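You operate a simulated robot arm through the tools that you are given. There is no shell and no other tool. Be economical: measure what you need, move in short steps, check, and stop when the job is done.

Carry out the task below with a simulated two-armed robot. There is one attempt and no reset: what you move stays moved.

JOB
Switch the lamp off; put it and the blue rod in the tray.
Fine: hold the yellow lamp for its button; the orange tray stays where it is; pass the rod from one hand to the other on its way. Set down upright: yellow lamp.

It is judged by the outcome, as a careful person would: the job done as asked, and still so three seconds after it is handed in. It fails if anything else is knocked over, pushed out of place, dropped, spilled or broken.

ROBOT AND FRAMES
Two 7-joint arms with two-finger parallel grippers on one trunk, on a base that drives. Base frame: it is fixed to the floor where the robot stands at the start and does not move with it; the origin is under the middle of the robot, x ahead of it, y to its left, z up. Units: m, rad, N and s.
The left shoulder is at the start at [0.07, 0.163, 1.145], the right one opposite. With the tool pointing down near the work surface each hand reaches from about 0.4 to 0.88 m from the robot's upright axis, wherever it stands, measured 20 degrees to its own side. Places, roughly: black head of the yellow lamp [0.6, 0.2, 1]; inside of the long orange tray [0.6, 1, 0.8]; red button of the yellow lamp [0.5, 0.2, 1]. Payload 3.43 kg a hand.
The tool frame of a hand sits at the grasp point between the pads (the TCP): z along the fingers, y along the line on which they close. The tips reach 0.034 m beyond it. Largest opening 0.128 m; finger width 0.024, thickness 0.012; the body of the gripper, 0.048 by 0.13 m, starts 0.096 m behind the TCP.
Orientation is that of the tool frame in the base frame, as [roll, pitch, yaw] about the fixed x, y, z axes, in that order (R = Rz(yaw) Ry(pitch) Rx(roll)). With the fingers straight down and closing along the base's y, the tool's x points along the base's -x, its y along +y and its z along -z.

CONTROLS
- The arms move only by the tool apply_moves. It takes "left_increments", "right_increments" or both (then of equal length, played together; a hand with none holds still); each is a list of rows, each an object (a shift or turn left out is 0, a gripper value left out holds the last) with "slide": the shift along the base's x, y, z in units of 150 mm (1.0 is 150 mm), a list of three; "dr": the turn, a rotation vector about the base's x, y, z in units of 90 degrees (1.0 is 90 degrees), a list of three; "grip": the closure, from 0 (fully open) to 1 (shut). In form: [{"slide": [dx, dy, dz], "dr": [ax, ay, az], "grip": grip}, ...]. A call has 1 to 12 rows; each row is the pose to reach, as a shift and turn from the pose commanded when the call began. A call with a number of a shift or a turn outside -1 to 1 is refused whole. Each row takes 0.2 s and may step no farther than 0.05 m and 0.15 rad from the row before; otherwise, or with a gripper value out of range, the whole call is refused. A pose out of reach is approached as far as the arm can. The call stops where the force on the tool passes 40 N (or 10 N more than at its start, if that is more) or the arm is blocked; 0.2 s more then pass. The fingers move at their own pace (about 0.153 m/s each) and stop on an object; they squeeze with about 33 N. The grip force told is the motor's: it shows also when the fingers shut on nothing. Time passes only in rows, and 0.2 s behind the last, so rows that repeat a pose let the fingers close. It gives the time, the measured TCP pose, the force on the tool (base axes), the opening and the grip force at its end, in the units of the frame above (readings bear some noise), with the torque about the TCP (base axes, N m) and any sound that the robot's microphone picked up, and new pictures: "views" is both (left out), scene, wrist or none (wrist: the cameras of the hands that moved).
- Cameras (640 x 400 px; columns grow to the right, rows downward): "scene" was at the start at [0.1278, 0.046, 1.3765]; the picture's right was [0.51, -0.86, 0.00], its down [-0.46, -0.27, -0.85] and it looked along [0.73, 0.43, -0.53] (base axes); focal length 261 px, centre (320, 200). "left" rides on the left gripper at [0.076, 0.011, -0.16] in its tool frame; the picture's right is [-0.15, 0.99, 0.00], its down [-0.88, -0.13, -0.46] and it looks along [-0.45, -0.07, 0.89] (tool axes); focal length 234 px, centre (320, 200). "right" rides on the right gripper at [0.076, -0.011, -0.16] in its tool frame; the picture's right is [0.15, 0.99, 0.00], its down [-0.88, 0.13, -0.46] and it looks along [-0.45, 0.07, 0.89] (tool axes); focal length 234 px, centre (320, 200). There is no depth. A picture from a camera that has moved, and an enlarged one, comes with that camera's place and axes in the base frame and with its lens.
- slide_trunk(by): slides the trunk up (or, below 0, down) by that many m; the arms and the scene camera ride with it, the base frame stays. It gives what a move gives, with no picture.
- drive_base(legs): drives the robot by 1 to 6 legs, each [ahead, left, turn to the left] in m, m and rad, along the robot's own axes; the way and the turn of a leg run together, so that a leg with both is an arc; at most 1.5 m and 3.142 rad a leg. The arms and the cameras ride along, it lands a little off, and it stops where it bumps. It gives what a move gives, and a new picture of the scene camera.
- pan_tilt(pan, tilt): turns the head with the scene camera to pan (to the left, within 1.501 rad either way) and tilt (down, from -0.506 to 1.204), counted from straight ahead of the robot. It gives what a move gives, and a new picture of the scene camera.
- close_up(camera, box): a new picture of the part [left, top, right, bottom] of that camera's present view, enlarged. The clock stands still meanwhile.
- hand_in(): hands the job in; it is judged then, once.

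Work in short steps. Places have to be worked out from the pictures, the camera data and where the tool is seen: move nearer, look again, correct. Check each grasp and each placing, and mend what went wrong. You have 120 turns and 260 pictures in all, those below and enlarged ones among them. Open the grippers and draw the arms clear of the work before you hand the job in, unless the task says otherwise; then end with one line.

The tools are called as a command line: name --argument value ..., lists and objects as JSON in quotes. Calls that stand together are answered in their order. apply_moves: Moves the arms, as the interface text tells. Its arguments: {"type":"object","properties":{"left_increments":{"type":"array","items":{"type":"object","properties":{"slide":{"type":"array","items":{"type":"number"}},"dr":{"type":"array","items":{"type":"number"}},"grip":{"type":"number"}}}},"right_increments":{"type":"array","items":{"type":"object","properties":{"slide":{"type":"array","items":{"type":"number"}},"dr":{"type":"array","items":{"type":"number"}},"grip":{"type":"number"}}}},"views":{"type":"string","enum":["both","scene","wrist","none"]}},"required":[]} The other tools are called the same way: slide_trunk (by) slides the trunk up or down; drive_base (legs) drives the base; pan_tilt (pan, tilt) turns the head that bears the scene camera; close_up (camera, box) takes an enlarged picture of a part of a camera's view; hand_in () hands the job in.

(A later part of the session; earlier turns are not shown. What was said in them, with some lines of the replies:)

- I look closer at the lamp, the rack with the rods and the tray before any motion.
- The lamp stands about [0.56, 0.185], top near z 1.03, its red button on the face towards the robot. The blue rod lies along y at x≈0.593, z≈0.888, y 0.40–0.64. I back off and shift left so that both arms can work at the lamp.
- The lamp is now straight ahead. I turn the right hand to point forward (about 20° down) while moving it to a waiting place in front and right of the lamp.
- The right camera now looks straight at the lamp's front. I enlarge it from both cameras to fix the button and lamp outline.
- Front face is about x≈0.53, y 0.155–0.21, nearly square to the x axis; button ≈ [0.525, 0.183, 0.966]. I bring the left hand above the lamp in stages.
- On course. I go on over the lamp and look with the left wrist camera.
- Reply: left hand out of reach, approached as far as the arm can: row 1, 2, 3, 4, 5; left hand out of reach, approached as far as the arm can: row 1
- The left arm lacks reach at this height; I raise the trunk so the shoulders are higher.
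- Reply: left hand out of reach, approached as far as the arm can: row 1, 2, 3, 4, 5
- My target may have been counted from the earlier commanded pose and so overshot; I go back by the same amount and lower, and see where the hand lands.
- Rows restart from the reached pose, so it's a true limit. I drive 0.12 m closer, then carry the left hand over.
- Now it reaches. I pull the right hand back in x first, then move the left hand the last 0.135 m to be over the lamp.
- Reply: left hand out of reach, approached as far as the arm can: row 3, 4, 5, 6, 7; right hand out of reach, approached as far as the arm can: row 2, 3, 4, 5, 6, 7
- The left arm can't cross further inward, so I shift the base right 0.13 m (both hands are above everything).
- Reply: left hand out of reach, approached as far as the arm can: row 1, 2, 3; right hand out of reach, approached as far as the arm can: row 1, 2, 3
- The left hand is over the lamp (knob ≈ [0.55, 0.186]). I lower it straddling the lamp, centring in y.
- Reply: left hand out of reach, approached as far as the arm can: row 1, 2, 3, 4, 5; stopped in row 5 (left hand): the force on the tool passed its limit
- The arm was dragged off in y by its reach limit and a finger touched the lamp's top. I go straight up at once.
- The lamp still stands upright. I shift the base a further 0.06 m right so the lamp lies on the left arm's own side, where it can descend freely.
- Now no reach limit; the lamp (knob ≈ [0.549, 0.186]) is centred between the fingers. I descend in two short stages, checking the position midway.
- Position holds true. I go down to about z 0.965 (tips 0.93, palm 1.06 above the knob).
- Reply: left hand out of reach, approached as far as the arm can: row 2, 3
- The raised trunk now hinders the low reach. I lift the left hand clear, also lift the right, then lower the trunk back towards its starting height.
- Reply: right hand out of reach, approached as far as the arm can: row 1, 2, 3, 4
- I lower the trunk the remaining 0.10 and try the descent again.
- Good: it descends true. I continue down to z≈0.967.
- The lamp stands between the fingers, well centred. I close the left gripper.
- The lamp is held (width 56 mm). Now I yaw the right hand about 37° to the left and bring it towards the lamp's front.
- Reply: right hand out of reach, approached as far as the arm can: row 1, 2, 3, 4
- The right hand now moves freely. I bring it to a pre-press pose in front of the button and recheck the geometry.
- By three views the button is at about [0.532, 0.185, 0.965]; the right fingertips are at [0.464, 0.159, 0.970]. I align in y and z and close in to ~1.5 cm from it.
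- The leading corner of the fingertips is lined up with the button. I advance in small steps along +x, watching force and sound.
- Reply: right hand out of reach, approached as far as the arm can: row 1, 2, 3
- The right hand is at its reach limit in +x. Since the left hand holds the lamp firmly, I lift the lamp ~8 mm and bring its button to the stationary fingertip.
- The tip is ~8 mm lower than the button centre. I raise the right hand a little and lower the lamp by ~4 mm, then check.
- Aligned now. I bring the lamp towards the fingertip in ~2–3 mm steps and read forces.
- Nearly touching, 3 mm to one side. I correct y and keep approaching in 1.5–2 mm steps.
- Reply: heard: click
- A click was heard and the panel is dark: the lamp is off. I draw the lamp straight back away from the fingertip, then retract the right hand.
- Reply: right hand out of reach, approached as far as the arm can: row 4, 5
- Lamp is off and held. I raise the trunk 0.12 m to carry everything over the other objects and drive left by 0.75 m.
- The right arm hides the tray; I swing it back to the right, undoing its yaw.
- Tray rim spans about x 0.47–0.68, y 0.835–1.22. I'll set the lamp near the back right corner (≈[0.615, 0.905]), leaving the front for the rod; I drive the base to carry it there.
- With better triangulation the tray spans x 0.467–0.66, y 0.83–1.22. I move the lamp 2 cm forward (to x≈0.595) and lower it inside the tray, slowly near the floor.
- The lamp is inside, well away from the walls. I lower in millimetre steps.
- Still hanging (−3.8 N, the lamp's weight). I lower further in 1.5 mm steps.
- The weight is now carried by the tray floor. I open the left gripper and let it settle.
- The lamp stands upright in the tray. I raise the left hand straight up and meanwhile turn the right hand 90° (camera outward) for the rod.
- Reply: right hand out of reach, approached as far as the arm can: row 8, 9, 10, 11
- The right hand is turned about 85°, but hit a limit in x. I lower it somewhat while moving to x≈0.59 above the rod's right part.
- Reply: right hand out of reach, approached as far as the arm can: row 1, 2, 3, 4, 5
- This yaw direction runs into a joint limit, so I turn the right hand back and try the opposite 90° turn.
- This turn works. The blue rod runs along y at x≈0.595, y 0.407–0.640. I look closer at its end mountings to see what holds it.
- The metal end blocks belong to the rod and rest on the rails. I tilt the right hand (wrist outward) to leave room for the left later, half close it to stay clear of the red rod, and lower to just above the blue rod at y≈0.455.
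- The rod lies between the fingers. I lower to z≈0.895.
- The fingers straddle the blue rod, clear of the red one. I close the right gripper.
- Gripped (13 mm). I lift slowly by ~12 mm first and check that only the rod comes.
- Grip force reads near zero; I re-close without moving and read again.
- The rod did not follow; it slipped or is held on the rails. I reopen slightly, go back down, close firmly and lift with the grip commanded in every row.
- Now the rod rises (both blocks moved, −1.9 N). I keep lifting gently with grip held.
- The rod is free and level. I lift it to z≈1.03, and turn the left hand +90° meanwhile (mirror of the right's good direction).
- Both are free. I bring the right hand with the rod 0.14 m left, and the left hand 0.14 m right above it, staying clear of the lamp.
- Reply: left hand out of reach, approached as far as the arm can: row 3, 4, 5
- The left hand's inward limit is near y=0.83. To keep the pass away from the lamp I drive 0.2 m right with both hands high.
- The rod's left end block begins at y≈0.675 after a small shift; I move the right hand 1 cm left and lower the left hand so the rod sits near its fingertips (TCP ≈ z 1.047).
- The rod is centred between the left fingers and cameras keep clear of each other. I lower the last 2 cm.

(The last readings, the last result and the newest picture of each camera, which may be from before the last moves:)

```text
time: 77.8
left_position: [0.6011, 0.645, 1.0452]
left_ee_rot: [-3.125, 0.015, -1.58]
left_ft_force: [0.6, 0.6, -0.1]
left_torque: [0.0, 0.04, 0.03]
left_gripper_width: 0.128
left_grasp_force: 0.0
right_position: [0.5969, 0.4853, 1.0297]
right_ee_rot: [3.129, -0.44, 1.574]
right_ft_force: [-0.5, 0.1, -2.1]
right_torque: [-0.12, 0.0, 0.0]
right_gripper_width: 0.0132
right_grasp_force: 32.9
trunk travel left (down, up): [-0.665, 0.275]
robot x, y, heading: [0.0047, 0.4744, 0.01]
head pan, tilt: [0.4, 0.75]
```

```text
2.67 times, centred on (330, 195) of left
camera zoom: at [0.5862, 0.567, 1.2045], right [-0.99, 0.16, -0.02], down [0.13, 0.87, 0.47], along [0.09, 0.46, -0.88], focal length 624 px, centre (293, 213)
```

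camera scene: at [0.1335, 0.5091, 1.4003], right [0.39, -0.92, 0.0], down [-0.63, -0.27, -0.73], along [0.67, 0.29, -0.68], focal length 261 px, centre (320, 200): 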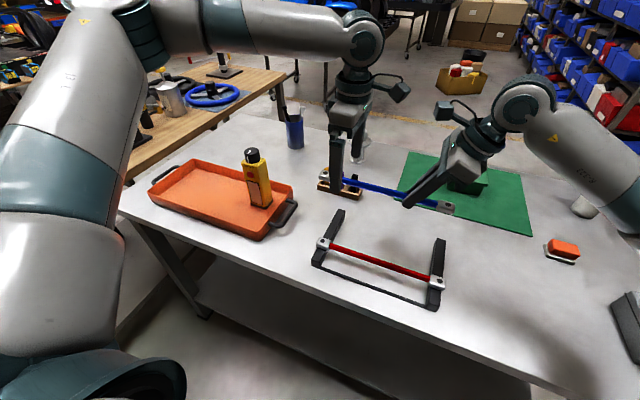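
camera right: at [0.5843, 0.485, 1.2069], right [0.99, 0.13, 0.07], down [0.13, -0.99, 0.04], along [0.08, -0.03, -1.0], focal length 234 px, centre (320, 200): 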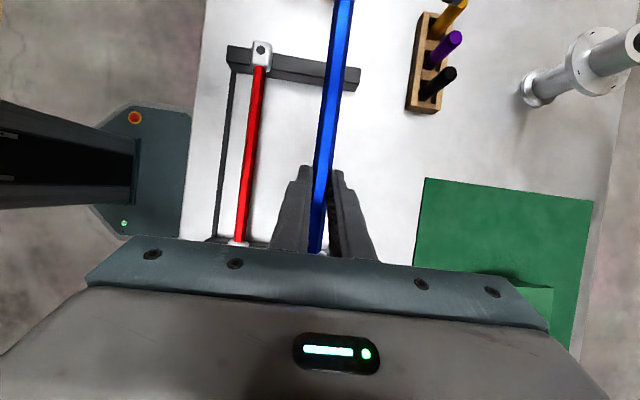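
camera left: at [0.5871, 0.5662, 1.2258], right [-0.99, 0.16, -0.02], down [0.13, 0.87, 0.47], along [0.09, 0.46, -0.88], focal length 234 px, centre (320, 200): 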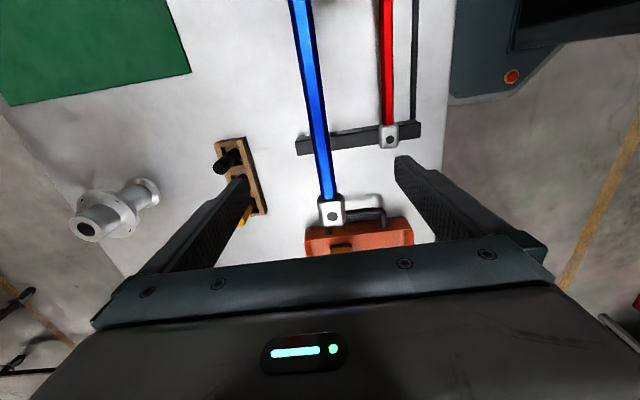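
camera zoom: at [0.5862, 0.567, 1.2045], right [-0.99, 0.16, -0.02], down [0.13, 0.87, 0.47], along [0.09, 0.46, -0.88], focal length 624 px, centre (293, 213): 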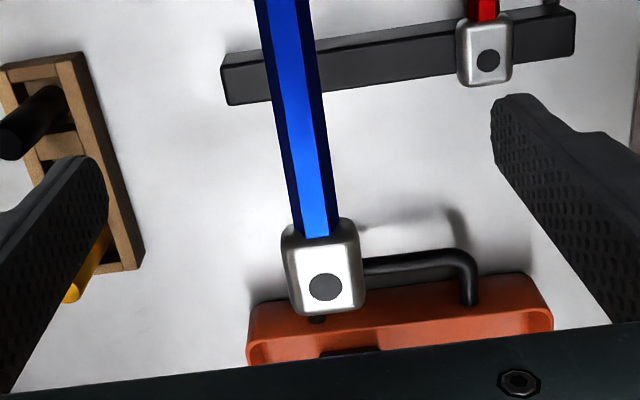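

Rod is midway between the left fingers and clear of the end block. I close the left gripper while the right still holds.

apply_moves --left_increments '[{"grip": 0.5}, {"grip": 0.8}, {"grip": 1}, {"grip": 1}, {"grip": 1}]' --right_increments '[{"grip": 1}, {"grip": 1}, {"grip": 1}, {"grip": 1}, {"grip": 1}]' --views "none"

close_up --camera "left" --box '[220, 120, 440, 270]'

close_up --camera "scene" --box '[300, 100, 480, 220]'

```text
time: 79.0
left_position: [0.5998, 0.645, 1.0474]
left_ee_rot: [-3.123, 0.016, -1.581]
left_ft_force: [-11.6, 0.1, 2.3]
left_torque: [-0.36, 0.41, -0.68]
left_gripper_width: 0.0133
left_grasp_force: 32.6
right_position: [0.5972, 0.4843, 1.0306]
right_ee_rot: [3.13, -0.44, 1.572]
right_ft_force: [11.3, -0.2, -3.6]
right_torque: [-0.09, -0.2, -1.11]
right_gripper_width: 0.0136
right_grasp_force: 32.8
trunk travel left (down, up): [-0.665, 0.275]
robot x, y, heading: [0.0007, 0.4751, 0.008]
head pan, tilt: [0.4, 0.75]
```

```text
2.67 times, centred on (330, 195) of left
camera zoom: at [0.5858, 0.5667, 1.2047], right [-0.99, 0.16, -0.01], down [0.13, 0.87, 0.47], along [0.09, 0.46, -0.88], focal length 624 px, centre (293, 213)
```

zoom: 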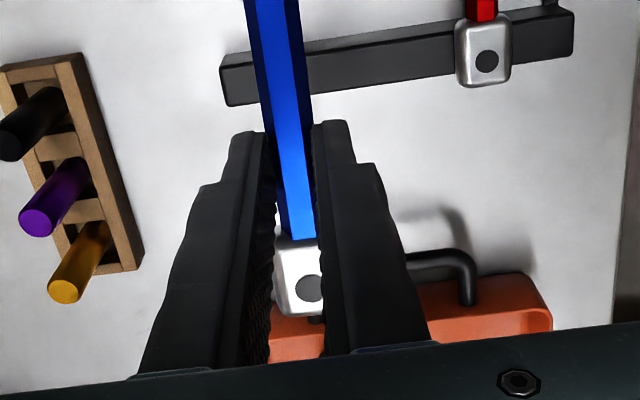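

```text
3.33 times, centred on (390, 160) of scene
camera zoom: at [0.133, 0.5088, 1.4003], right [0.39, -0.92, 0.0], down [-0.63, -0.27, -0.73], along [0.67, 0.29, -0.68], focal length 870 px, centre (87, 333)
```

zoom: 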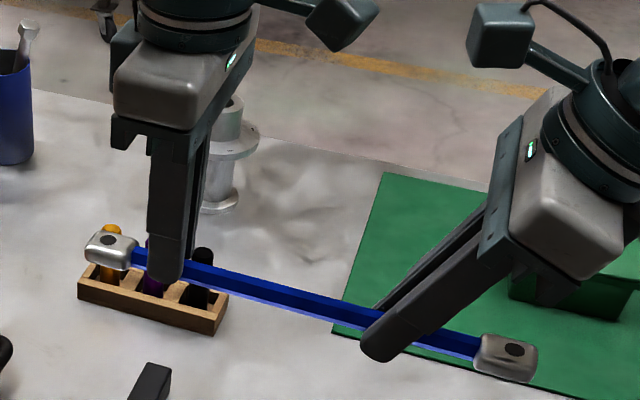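

Both hands hold the rod, but the left grips far from its middle and with 11 N side stress. I reopen the left, move the rod 3 cm further left, and regrip nearer the rod's centre.

apply_moves --left_increments '[{"grip": 0.7}, {"grip": 0.6}, {"slide": [-0.01, 0, 0], "grip": 0.6}, {"slide": [-0.01, 0, 0], "grip": 0.6}, {"slide": [-0.015, 0, 0], "grip": 0.6}, {"slide": [-0.015, 0, 0], "grip": 1}, {"slide": [-0.015, 0, 0], "grip": 1}, {"slide": [-0.015, 0, 0], "grip": 1}]' --right_increments '[{"grip": 1}, {"grip": 1}, {"slide": [0, 0.07, 0], "grip": 1}, {"slide": [0, 0.14, 0], "grip": 1}, {"slide": [0, 0.2, 0], "grip": 1}, {"slide": [0, 0.2, 0], "grip": 1}, {"slide": [0, 0.2, 0], "grip": 1}, {"slide": [0, 0.2, 0], "grip": 1}]' --views "none"

close_up --camera "scene" --box '[300, 60, 500, 220]'

```text
time: 80.8
left_position: [0.5974, 0.6445, 1.0455]
left_ee_rot: [-3.124, 0.015, -1.58]
left_ft_force: [-7.2, -1.8, 1.4]
left_torque: [-0.25, 0.28, -0.27]
left_gripper_width: 0.0132
left_grasp_force: 32.7
right_position: [0.5966, 0.5156, 1.0298]
right_ee_rot: [3.128, -0.439, 1.574]
right_ft_force: [7.9, 1.7, -3.5]
right_torque: [-0.19, -0.15, -0.74]
right_gripper_width: 0.0133
right_grasp_force: 32.7
trunk travel left (down, up): [-0.665, 0.275]
robot x, y, heading: [0.0056, 0.4751, 0.004]
head pan, tilt: [0.4, 0.75]
```

```text
2.50 times, centred on (400, 140) of scene
camera zoom: at [0.133, 0.5089, 1.4003], right [0.39, -0.92, 0.0], down [-0.63, -0.27, -0.73], along [0.67, 0.29, -0.68], focal length 653 px, centre (120, 350)
```

zoom: 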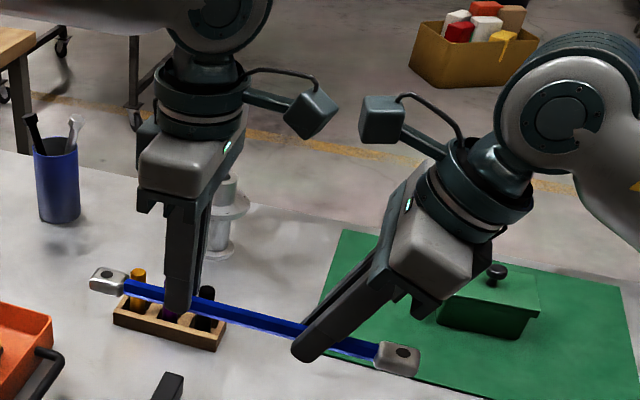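

Both hold with lower stress. I open the right gripper and check that the left keeps the rod.

apply_moves --right_increments '[{"grip": 0.85}, {"grip": 0.6}, {"grip": 0.6}]' --left_increments '[{"grip": 1}, {"grip": 1}, {"grip": 1}]' --views "none"

close_up --camera "scene" --box '[300, 60, 500, 220]'

```text
time: 81.6
left_position: [0.5982, 0.6463, 1.046]
left_ee_rot: [-3.125, 0.016, -1.581]
left_ft_force: [-0.8, -0.3, -0.6]
left_torque: [0.09, -0.02, -0.01]
left_gripper_width: 0.0132
left_grasp_force: 33.4
right_position: [0.5965, 0.5156, 1.0298]
right_ee_rot: [3.13, -0.44, 1.573]
right_ft_force: [-0.2, 0.3, 0.1]
right_torque: [0.0, 0.02, 0.02]
right_gripper_width: 0.0509
right_grasp_force: 0.2
trunk travel left (down, up): [-0.665, 0.275]
robot x, y, heading: [0.0058, 0.4753, 0.007]
head pan, tilt: [0.4, 0.75]
```

```text
2.50 times, centred on (400, 140) of scene
camera zoom: at [0.133, 0.5089, 1.4003], right [0.39, -0.92, 0.0], down [-0.63, -0.27, -0.73], along [0.67, 0.29, -0.68], focal length 653 px, centre (120, 350)
```

zoom: 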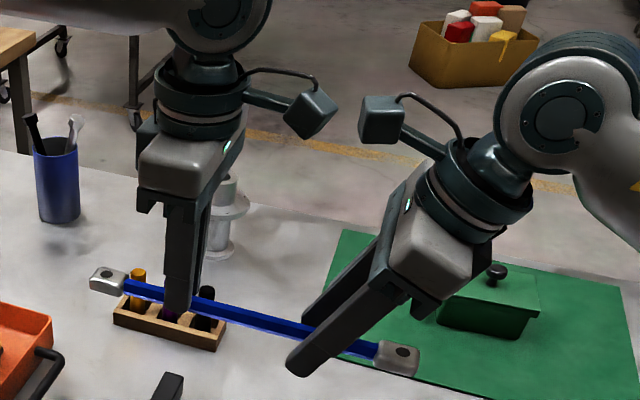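

The left holds it level. I withdraw the right hand backwards along its fingers, then away to the right.

apply_moves --right_increments '[{"slide": [0, -0.1, 0.2]}, {"slide": [0, -0.2, 0.4]}, {"slide": [0, -0.3, 0.6]}, {"slide": [0, -0.5, 0.7]}, {"slide": [0, -0.75, 0.7]}, {"slide": [0, -1.0, 0.7]}]' --left_increments '[{"grip": 1}, {"grip": 1}, {"grip": 1}, {"grip": 1}, {"grip": 1}, {"grip": 1}]' --views "both"

```text
time: 83.0
left_position: [0.5972, 0.6443, 1.0461]
left_ee_rot: [-3.124, 0.015, -1.578]
left_ft_force: [-0.3, -0.3, 0.1]
left_torque: [0.14, -0.03, 0.03]
left_gripper_width: 0.0136
left_grasp_force: 32.9
right_position: [0.5945, 0.3634, 1.1345]
right_ee_rot: [3.13, -0.442, 1.576]
right_ft_force: [-0.2, 0.0, 0.0]
right_torque: [0.02, -0.02, -0.01]
right_gripper_width: 0.0513
right_grasp_force: 0.0
trunk travel left (down, up): [-0.665, 0.275]
robot x, y, heading: [0.0045, 0.4762, 0.008]
head pan, tilt: [0.4, 0.75]
camera scene: at [0.1325, 0.5074, 1.4004], right [0.39, -0.92, 0.0], down [-0.63, -0.27, -0.73], along [0.67, 0.29, -0.68], focal length 261 px, centre (320, 200)
camera right: at [0.5818, 0.3629, 1.3117], right [0.99, 0.13, 0.07], down [0.13, -0.99, 0.04], along [0.08, -0.03, -1.0], focal length 234 px, centre (320, 200)
camera left: at [0.5836, 0.5662, 1.2052], right [-0.99, 0.16, -0.02], down [0.13, 0.87, 0.47], along [0.09, 0.46, -0.88], focal length 234 px, centre (320, 200)
```

scene: 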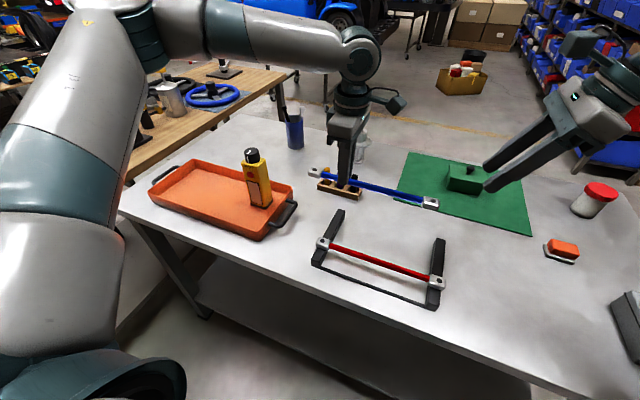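
right: 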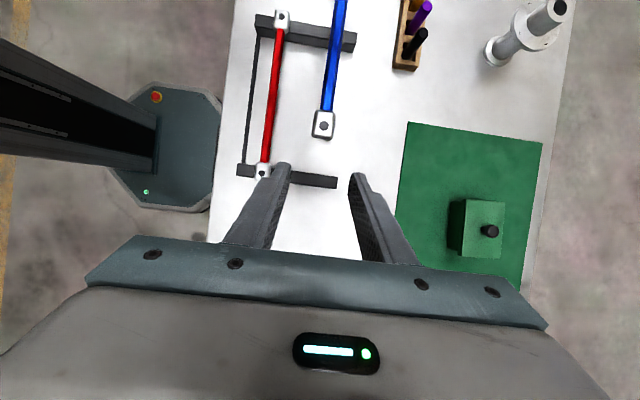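
left: 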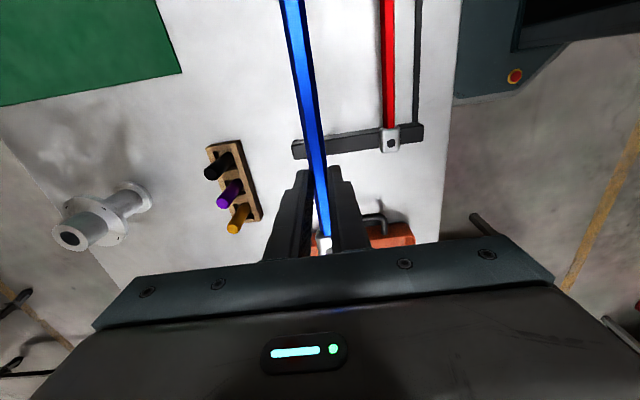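

The rod is now in the left hand. I raise the trunk 0.12 m and drive left (and slightly back) towards the tray.

slide_trunk --by 0.12

drive_base --legs '[[-0.08, 0.0, 0], [0, 0.32, 0]]'

apply_moves --left_increments '[{"slide": [0, 0.2, 0], "grip": 1}, {"slide": [0, 0.4, 0], "grip": 1}, {"slide": [0, 0.6, 0], "grip": 1}, {"slide": [0, 0.8, 0], "grip": 1}]' --views "both"

```text
time: 84.5
left_position: [0.5983, 0.6459, 1.1656]
left_ee_rot: [-3.125, 0.016, -1.581]
left_ft_force: [-0.5, 0.5, -3.0]
left_torque: [0.13, 0.0, -0.02]
left_gripper_width: 0.0132
left_grasp_force: 32.7
right_position: [0.5944, 0.3653, 1.2533]
right_ee_rot: [3.129, -0.439, 1.574]
right_ft_force: [0.0, -0.2, -0.4]
right_torque: [0.01, 0.03, 0.02]
right_gripper_width: 0.0511
right_grasp_force: 0.0
trunk travel left (down, up): [-0.785, 0.155]
robot x, y, heading: [0.0063, 0.4756, 0.008]
head pan, tilt: [0.4, 0.75]
```

```text
time: 87.3
left_position: [0.5184, 0.9593, 1.1657]
left_ee_rot: [-3.123, 0.017, -1.582]
left_ft_force: [1.0, 0.2, -2.1]
left_torque: [0.15, -0.05, 0.02]
left_gripper_width: 0.0133
left_grasp_force: 33.4
right_position: [0.513, 0.6783, 1.2537]
right_ee_rot: [3.13, -0.442, 1.573]
right_ft_force: [-0.8, 0.1, 0.1]
right_torque: [-0.02, 0.01, -0.01]
right_gripper_width: 0.0512
right_grasp_force: 0.2
trunk travel left (down, up): [-0.785, 0.155]
robot x, y, heading: [-0.0765, 0.7919, 0.004]
head pan, tilt: [0.4, 0.75]
camera scene: at [0.0519, 0.8234, 1.5203], right [0.39, -0.92, 0.0], down [-0.63, -0.27, -0.73], along [0.67, 0.29, -0.68], focal length 261 px, centre (320, 200)
```

scene: 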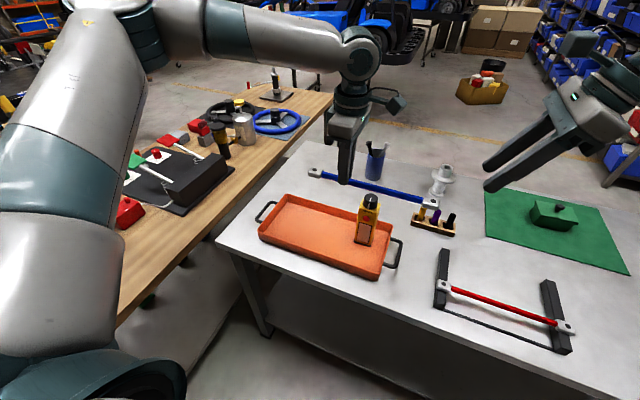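

```text
time: 88.3
left_position: [0.5157, 1.0823, 1.1662]
left_ee_rot: [-3.123, 0.014, -1.581]
left_ft_force: [-0.3, 0.3, -1.5]
left_torque: [0.14, 0.03, -0.02]
left_gripper_width: 0.0132
left_grasp_force: 32.5
right_position: [0.5124, 0.6802, 1.2542]
right_ee_rot: [3.129, -0.44, 1.573]
right_ft_force: [0.2, -0.1, 0.7]
right_torque: [0.0, -0.03, 0.03]
right_gripper_width: 0.0511
right_grasp_force: 0.0
trunk travel left (down, up): [-0.785, 0.155]
robot x, y, heading: [-0.0758, 0.7916, 0.01]
head pan, tilt: [0.4, 0.75]
camera scene: at [0.0504, 0.8259, 1.5204], right [0.39, -0.92, 0.0], down [-0.63, -0.27, -0.73], along [0.67, 0.29, -0.68], focal length 261 px, centre (320, 200)
camera left: at [0.5008, 1.0042, 1.3243], right [-0.99, 0.16, -0.02], down [0.13, 0.87, 0.47], along [0.09, 0.46, -0.88], focal length 234 px, centre (320, 200)
```

scene: 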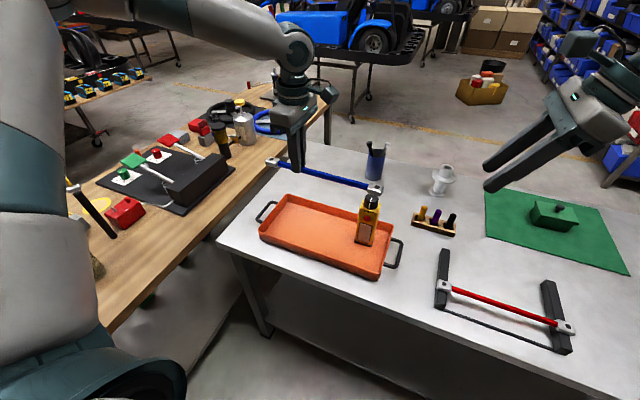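
left: 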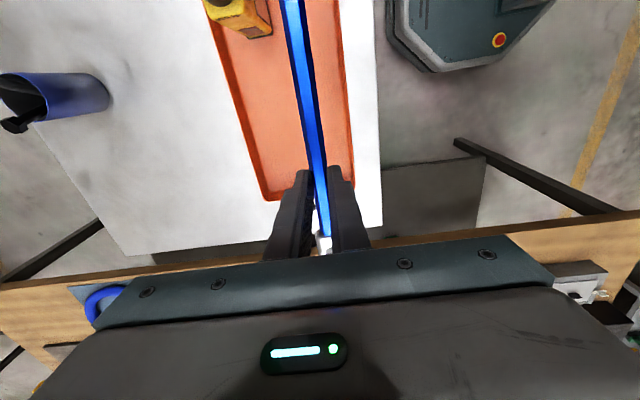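

Rod would span y≈0.876–1.17, inside the tray's 0.84–1.20, and x≈0.515 leaves 4 cm to the lamp. I lower the trunk 0.2 m.

slide_trunk --by -0.2

close_up --camera "scene" --box '[200, 60, 420, 250]'

close_up --camera "left" --box '[0, 0, 640, 400]'

```text
time: 90.5
left_position: [0.5155, 1.0822, 0.965]
left_ee_rot: [-3.124, 0.015, -1.58]
left_ft_force: [0.2, -0.1, -0.7]
left_torque: [0.11, -0.03, 0.0]
left_gripper_width: 0.0135
left_grasp_force: 33.3
right_position: [0.5126, 0.6811, 1.0542]
right_ee_rot: [3.128, -0.442, 1.573]
right_ft_force: [-0.4, -0.4, 0.3]
right_torque: [0.05, 0.02, 0.0]
right_gripper_width: 0.0512
right_grasp_force: 0.1
trunk travel left (down, up): [-0.585, 0.355]
robot x, y, heading: [-0.0761, 0.7901, 0.001]
head pan, tilt: [0.4, 0.75]
```

```text
2.11 times, centred on (310, 155) of scene
camera zoom: at [0.0512, 0.825, 1.3204], right [0.39, -0.92, 0.0], down [-0.63, -0.27, -0.73], along [0.67, 0.29, -0.68], focal length 550 px, centre (341, 295)
```

zoom: 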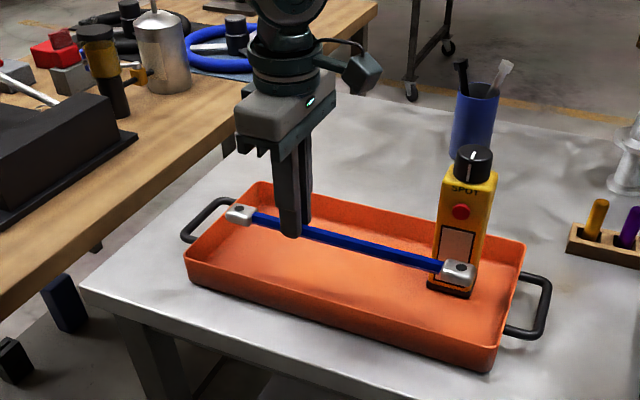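

```text
1.00 times, centred on (320, 200) of left
camera zoom: at [0.5015, 1.0031, 1.1243], right [-0.99, 0.16, -0.02], down [0.13, 0.87, 0.47], along [0.09, 0.46, -0.88], focal length 234 px, centre (320, 200)
```

zoom: 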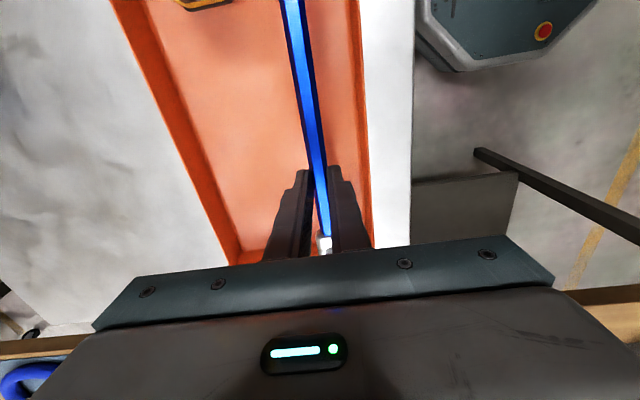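

I shift the rod to x≈0.525 and 6 mm further left for clearance at both ends, and lower to ~2 cm above the tray floor.

apply_moves --left_increments '[{"slide": [0.13, 0.04, 0], "grip": 1}, {"slide": [0.13, 0.04, -0.15], "grip": 1}, {"slide": [0.13, 0.04, -0.3], "grip": 1}, {"slide": [0.13, 0.04, -0.42], "grip": 1}, {"slide": [0.13, 0.04, -0.46], "grip": 1}]' --views "wrist"

close_up --camera "scene" --box '[200, 60, 420, 250]'

```text
time: 91.7
left_position: [0.5356, 1.0881, 0.8963]
left_ee_rot: [-3.123, 0.015, -1.582]
left_ft_force: [0.0, 0.1, -1.1]
left_torque: [0.09, 0.0, 0.0]
left_gripper_width: 0.0133
left_grasp_force: 33.4
right_position: [0.5124, 0.6806, 1.0544]
right_ee_rot: [3.129, -0.44, 1.573]
right_ft_force: [0.0, -0.4, 0.2]
right_torque: [-0.03, -0.02, 0.02]
right_gripper_width: 0.0512
right_grasp_force: 0.1
trunk travel left (down, up): [-0.585, 0.355]
robot x, y, heading: [-0.0761, 0.7912, 0.009]
head pan, tilt: [0.4, 0.75]
camera left: at [0.5212, 1.0104, 1.0543], right [-0.99, 0.16, -0.02], down [0.13, 0.87, 0.47], along [0.09, 0.46, -0.88], focal length 234 px, centre (320, 200)
```

left: 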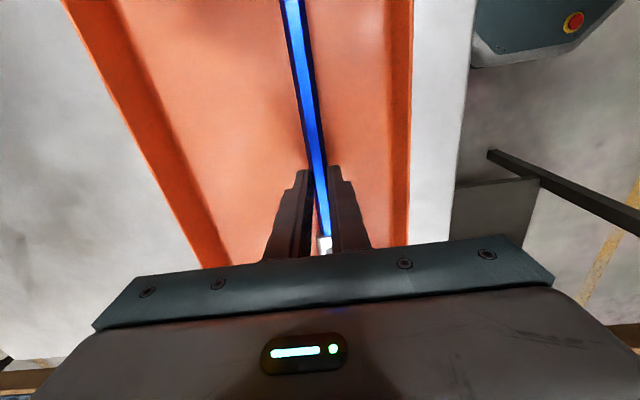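

```text
2.11 times, centred on (310, 155) of scene
camera zoom: at [0.0513, 0.8251, 1.3203], right [0.39, -0.92, 0.0], down [-0.63, -0.27, -0.73], along [0.67, 0.29, -0.68], focal length 550 px, centre (341, 295)
```

zoom: 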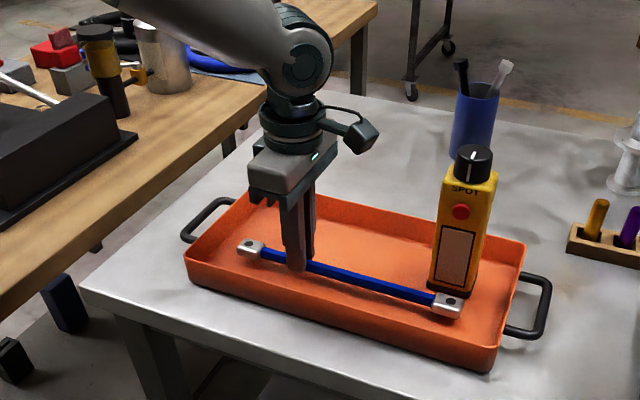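

Everything is clear of walls and lamp. I lower in small steps until contact.

apply_moves --left_increments '[{"slide": [0, 0, -0.03], "grip": 1}, {"slide": [0, 0, -0.06], "grip": 1}, {"slide": [0, 0, -0.09], "grip": 1}]' --views "none"

apply_moves --left_increments '[{"slide": [0, 0, -0.015], "grip": 1}, {"slide": [0, 0, -0.03], "grip": 1}]' --views "none"

```text
time: 92.5
left_position: [0.5348, 1.088, 0.8846]
left_ee_rot: [-3.12, 0.016, -1.58]
left_ft_force: [1.4, 2.6, 7.6]
left_torque: [0.05, 0.1, -0.04]
left_gripper_width: 0.0133
left_grasp_force: 32.9
right_position: [0.5115, 0.6821, 1.0551]
right_ee_rot: [3.13, -0.442, 1.573]
right_ft_force: [0.6, -0.2, -1.0]
right_torque: [-0.02, 0.01, -0.02]
right_gripper_width: 0.0513
right_grasp_force: 0.1
trunk travel left (down, up): [-0.585, 0.355]
robot x, y, heading: [-0.0745, 0.7922, 0.001]
head pan, tilt: [0.4, 0.75]
```

```text
time: 93.1
left_position: [0.5359, 1.0882, 0.8818]
left_ee_rot: [-3.118, 0.017, -1.582]
left_ft_force: [4.0, 6.3, 25.3]
left_torque: [0.19, 0.14, -0.08]
left_gripper_width: 0.0139
left_grasp_force: 33.4
right_position: [0.5113, 0.6805, 1.0557]
right_ee_rot: [3.126, -0.442, 1.573]
right_ft_force: [1.0, 0.3, 0.7]
right_torque: [0.02, 0.0, -0.01]
right_gripper_width: 0.0511
right_grasp_force: 0.1
trunk travel left (down, up): [-0.585, 0.355]
robot x, y, heading: [-0.0748, 0.794, 0.004]
head pan, tilt: [0.4, 0.75]
```

Firm contact. I ease up ~3.5 mm to relieve the force and look.

apply_moves --left_increments '[{"slide": [0, 0, 0.02], "grip": 1}, {"slide": [0, 0, 0.03], "grip": 1}]' --views "none"

close_up --camera "scene" --box '[240, 120, 380, 230]'

```text
time: 93.7
left_position: [0.5344, 1.0872, 0.8826]
left_ee_rot: [-3.127, 0.016, -1.584]
left_ft_force: [-0.1, -0.5, -2.0]
left_torque: [0.12, -0.01, -0.02]
left_gripper_width: 0.0135
left_grasp_force: 32.9
right_position: [0.5131, 0.6801, 1.0542]
right_ee_rot: [3.129, -0.441, 1.573]
right_ft_force: [0.0, -0.5, 0.7]
right_torque: [-0.01, 0.0, 0.01]
right_gripper_width: 0.0512
right_grasp_force: 0.1
trunk travel left (down, up): [-0.585, 0.355]
robot x, y, heading: [-0.0779, 0.7905, 0.006]
head pan, tilt: [0.4, 0.75]
```

```text
3.64 times, centred on (310, 175) of scene
camera zoom: at [0.0514, 0.8247, 1.3199], right [0.39, -0.92, 0.0], down [-0.63, -0.27, -0.73], along [0.67, 0.29, -0.68], focal length 949 px, centre (356, 291)
```

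zoom: 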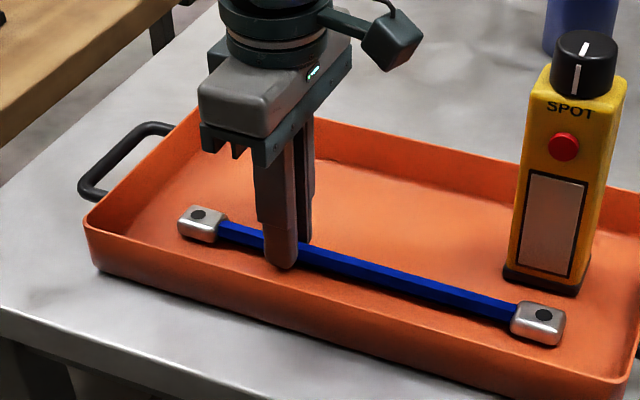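

It hangs just off the floor. I lower ~2 mm and open partly to release it.

apply_moves --left_increments '[{"slide": [0, 0, -0.012], "grip": 1}, {"slide": [0, 0, -0.012], "grip": 0.85}, {"slide": [0, 0, -0.008], "grip": 0.78}, {"slide": [0, 0, 0], "grip": 0.75}]' --views "wrist"

close_up --camera "scene" --box '[240, 120, 380, 230]'

```text
time: 94.7
left_position: [0.5351, 1.0884, 0.8834]
left_ee_rot: [-3.125, 0.014, -1.582]
left_ft_force: [1.2, 0.2, -0.5]
left_torque: [-0.01, -0.01, 0.01]
left_gripper_width: 0.032
left_grasp_force: 0.0
right_position: [0.5141, 0.6812, 1.0542]
right_ee_rot: [3.13, -0.442, 1.571]
right_ft_force: [0.4, -0.2, -0.5]
right_torque: [0.0, 0.01, 0.02]
right_gripper_width: 0.0512
right_grasp_force: 0.1
trunk travel left (down, up): [-0.585, 0.355]
robot x, y, heading: [-0.0701, 0.7947, 0.007]
head pan, tilt: [0.4, 0.75]
camera left: at [0.5211, 1.0097, 1.0418], right [-0.99, 0.16, -0.02], down [0.13, 0.87, 0.47], along [0.09, 0.46, -0.88], focal length 234 px, centre (320, 200)
```

left: 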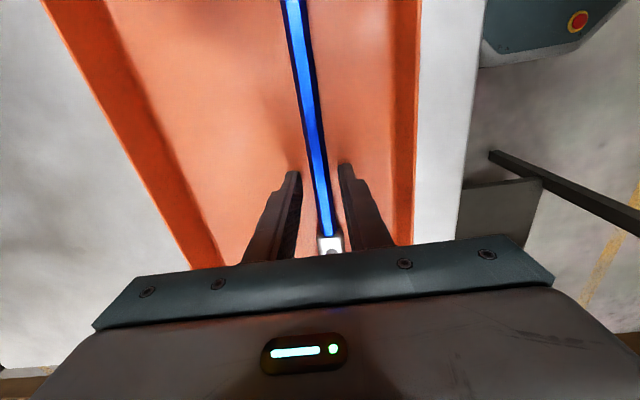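

```text
3.64 times, centred on (310, 175) of scene
camera zoom: at [0.0511, 0.8249, 1.3203], right [0.39, -0.92, 0.0], down [-0.63, -0.27, -0.73], along [0.67, 0.29, -0.68], focal length 949 px, centre (356, 291)
```

zoom: 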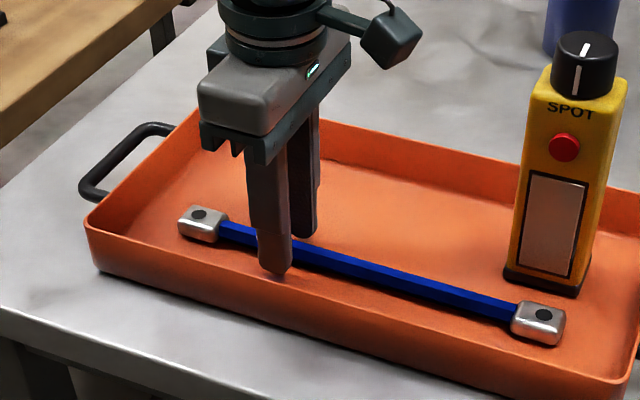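

The rod lies in the tray, released. I raise the left hand straight up clear of everything.

apply_moves --left_increments '[{"slide": [0, 0, 0.15]}, {"slide": [0, 0, 0.3]}, {"slide": [0, 0, 0.5]}, {"slide": [0, 0, 0.75]}, {"slide": [0, 0, 1.0], "grip": 0}]' --views "none"

slide_trunk --by 0.15

drive_base --legs '[[-0.3, 0, 0]]'

apply_moves --right_increments '[{"grip": 0}, {"grip": 0}]' --left_increments '[{"grip": 0}, {"grip": 0}]' --views "scene"

close_up --camera "scene" --box '[260, 60, 460, 220]'

```text
time: 95.9
left_position: [0.5343, 1.0889, 1.035]
left_ee_rot: [-3.122, 0.016, -1.58]
left_ft_force: [0.2, 0.1, 0.3]
left_torque: [-0.01, 0.0, -0.02]
left_gripper_width: 0.1279
left_grasp_force: 0.1
right_position: [0.5129, 0.6803, 1.0543]
right_ee_rot: [3.129, -0.442, 1.573]
right_ft_force: [-0.3, -0.1, 0.0]
right_torque: [0.06, -0.04, 0.01]
right_gripper_width: 0.0511
right_grasp_force: 0.0
trunk travel left (down, up): [-0.585, 0.355]
robot x, y, heading: [-0.0758, 0.7898, 0.007]
head pan, tilt: [0.4, 0.75]
```

```text
time: 97.6
left_position: [0.5348, 1.0903, 1.1841]
left_ee_rot: [-3.125, 0.016, -1.58]
left_ft_force: [-0.1, -0.5, 0.0]
left_torque: [0.01, 0.02, -0.01]
left_gripper_width: 0.128
left_grasp_force: 0.1
right_position: [0.5128, 0.6806, 1.2035]
right_ee_rot: [3.13, -0.439, 1.573]
right_ft_force: [0.6, -0.2, -0.4]
right_torque: [-0.01, -0.01, -0.03]
right_gripper_width: 0.0511
right_grasp_force: 0.0
trunk travel left (down, up): [-0.735, 0.205]
robot x, y, heading: [-0.0788, 0.7898, 0.002]
head pan, tilt: [0.4, 0.75]
```

```text
time: 99.7
left_position: [0.2366, 1.0867, 1.1839]
left_ee_rot: [-3.124, 0.016, -1.585]
left_ft_force: [-1.2, -0.4, -0.7]
left_torque: [-0.01, 0.0, 0.06]
left_gripper_width: 0.1276
left_grasp_force: 0.1
right_position: [0.2137, 0.6759, 1.2036]
right_ee_rot: [3.132, -0.441, 1.569]
right_ft_force: [-1.0, 0.8, -0.4]
right_torque: [0.01, 0.03, 0.01]
right_gripper_width: 0.0511
right_grasp_force: 0.1
trunk travel left (down, up): [-0.735, 0.205]
robot x, y, heading: [-0.3785, 0.7908, -0.001]
head pan, tilt: [0.4, 0.75]
camera scene: at [-0.2476, 0.8236, 1.4702], right [0.39, -0.92, 0.0], down [-0.63, -0.27, -0.73], along [0.67, 0.28, -0.68], focal length 261 px, centre (320, 200)
```

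scene: 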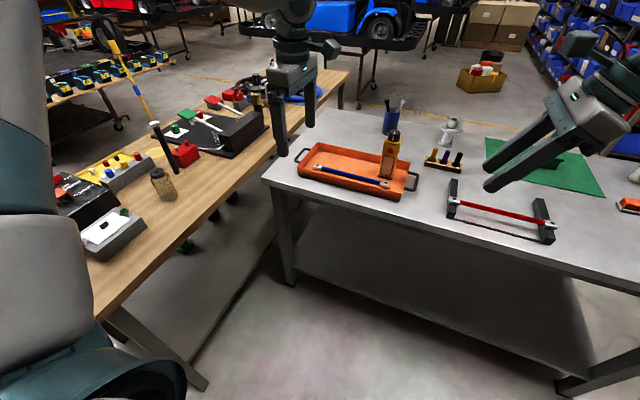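

```text
time: 100.3
left_position: [0.2374, 1.0863, 1.1841]
left_ee_rot: [-3.122, 0.017, -1.584]
left_ft_force: [0.0, 0.5, 0.1]
left_torque: [0.01, 0.01, 0.04]
left_gripper_width: 0.1281
left_grasp_force: 0.0
right_position: [0.2115, 0.6769, 1.2056]
right_ee_rot: [3.13, -0.441, 1.57]
right_ft_force: [-0.2, 0.7, 0.4]
right_torque: [-0.01, 0.06, -0.03]
right_gripper_width: 0.128
right_grasp_force: 0.0
trunk travel left (down, up): [-0.735, 0.205]
robot x, y, heading: [-0.3778, 0.7892, 0.002]
head pan, tilt: [0.4, 0.75]
camera scene: at [-0.2488, 0.8236, 1.4703], right [0.39, -0.92, 0.0], down [-0.63, -0.27, -0.73], along [0.67, 0.28, -0.68], focal length 261 px, centre (320, 200)
```

scene: 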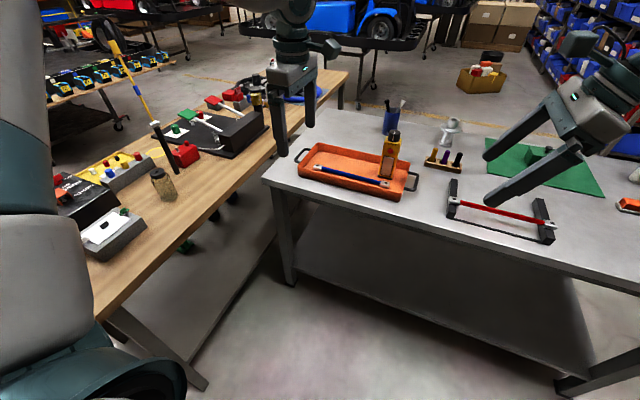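

```text
2.50 times, centred on (360, 140) of scene
camera zoom: at [-0.2488, 0.8236, 1.4703], right [0.39, -0.92, 0.0], down [-0.63, -0.27, -0.73], along [0.67, 0.28, -0.68], focal length 653 px, centre (220, 350)
```

zoom: 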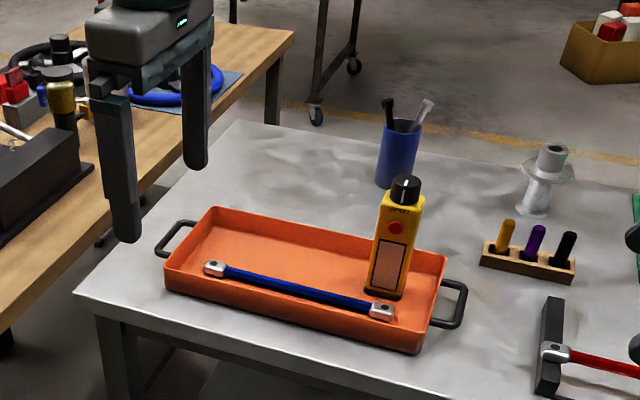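

The lamp is off and upright in the tray. The rod lies in the tray, the other objects are where they were, the grippers are open and the arms are clear. I hand in.

hand_in

```text
The job is handed in.
```

The lamp is switched off and stands upright in the orange tray, and the blue rod, passed from the right hand to the left, lies in the tray beside it.
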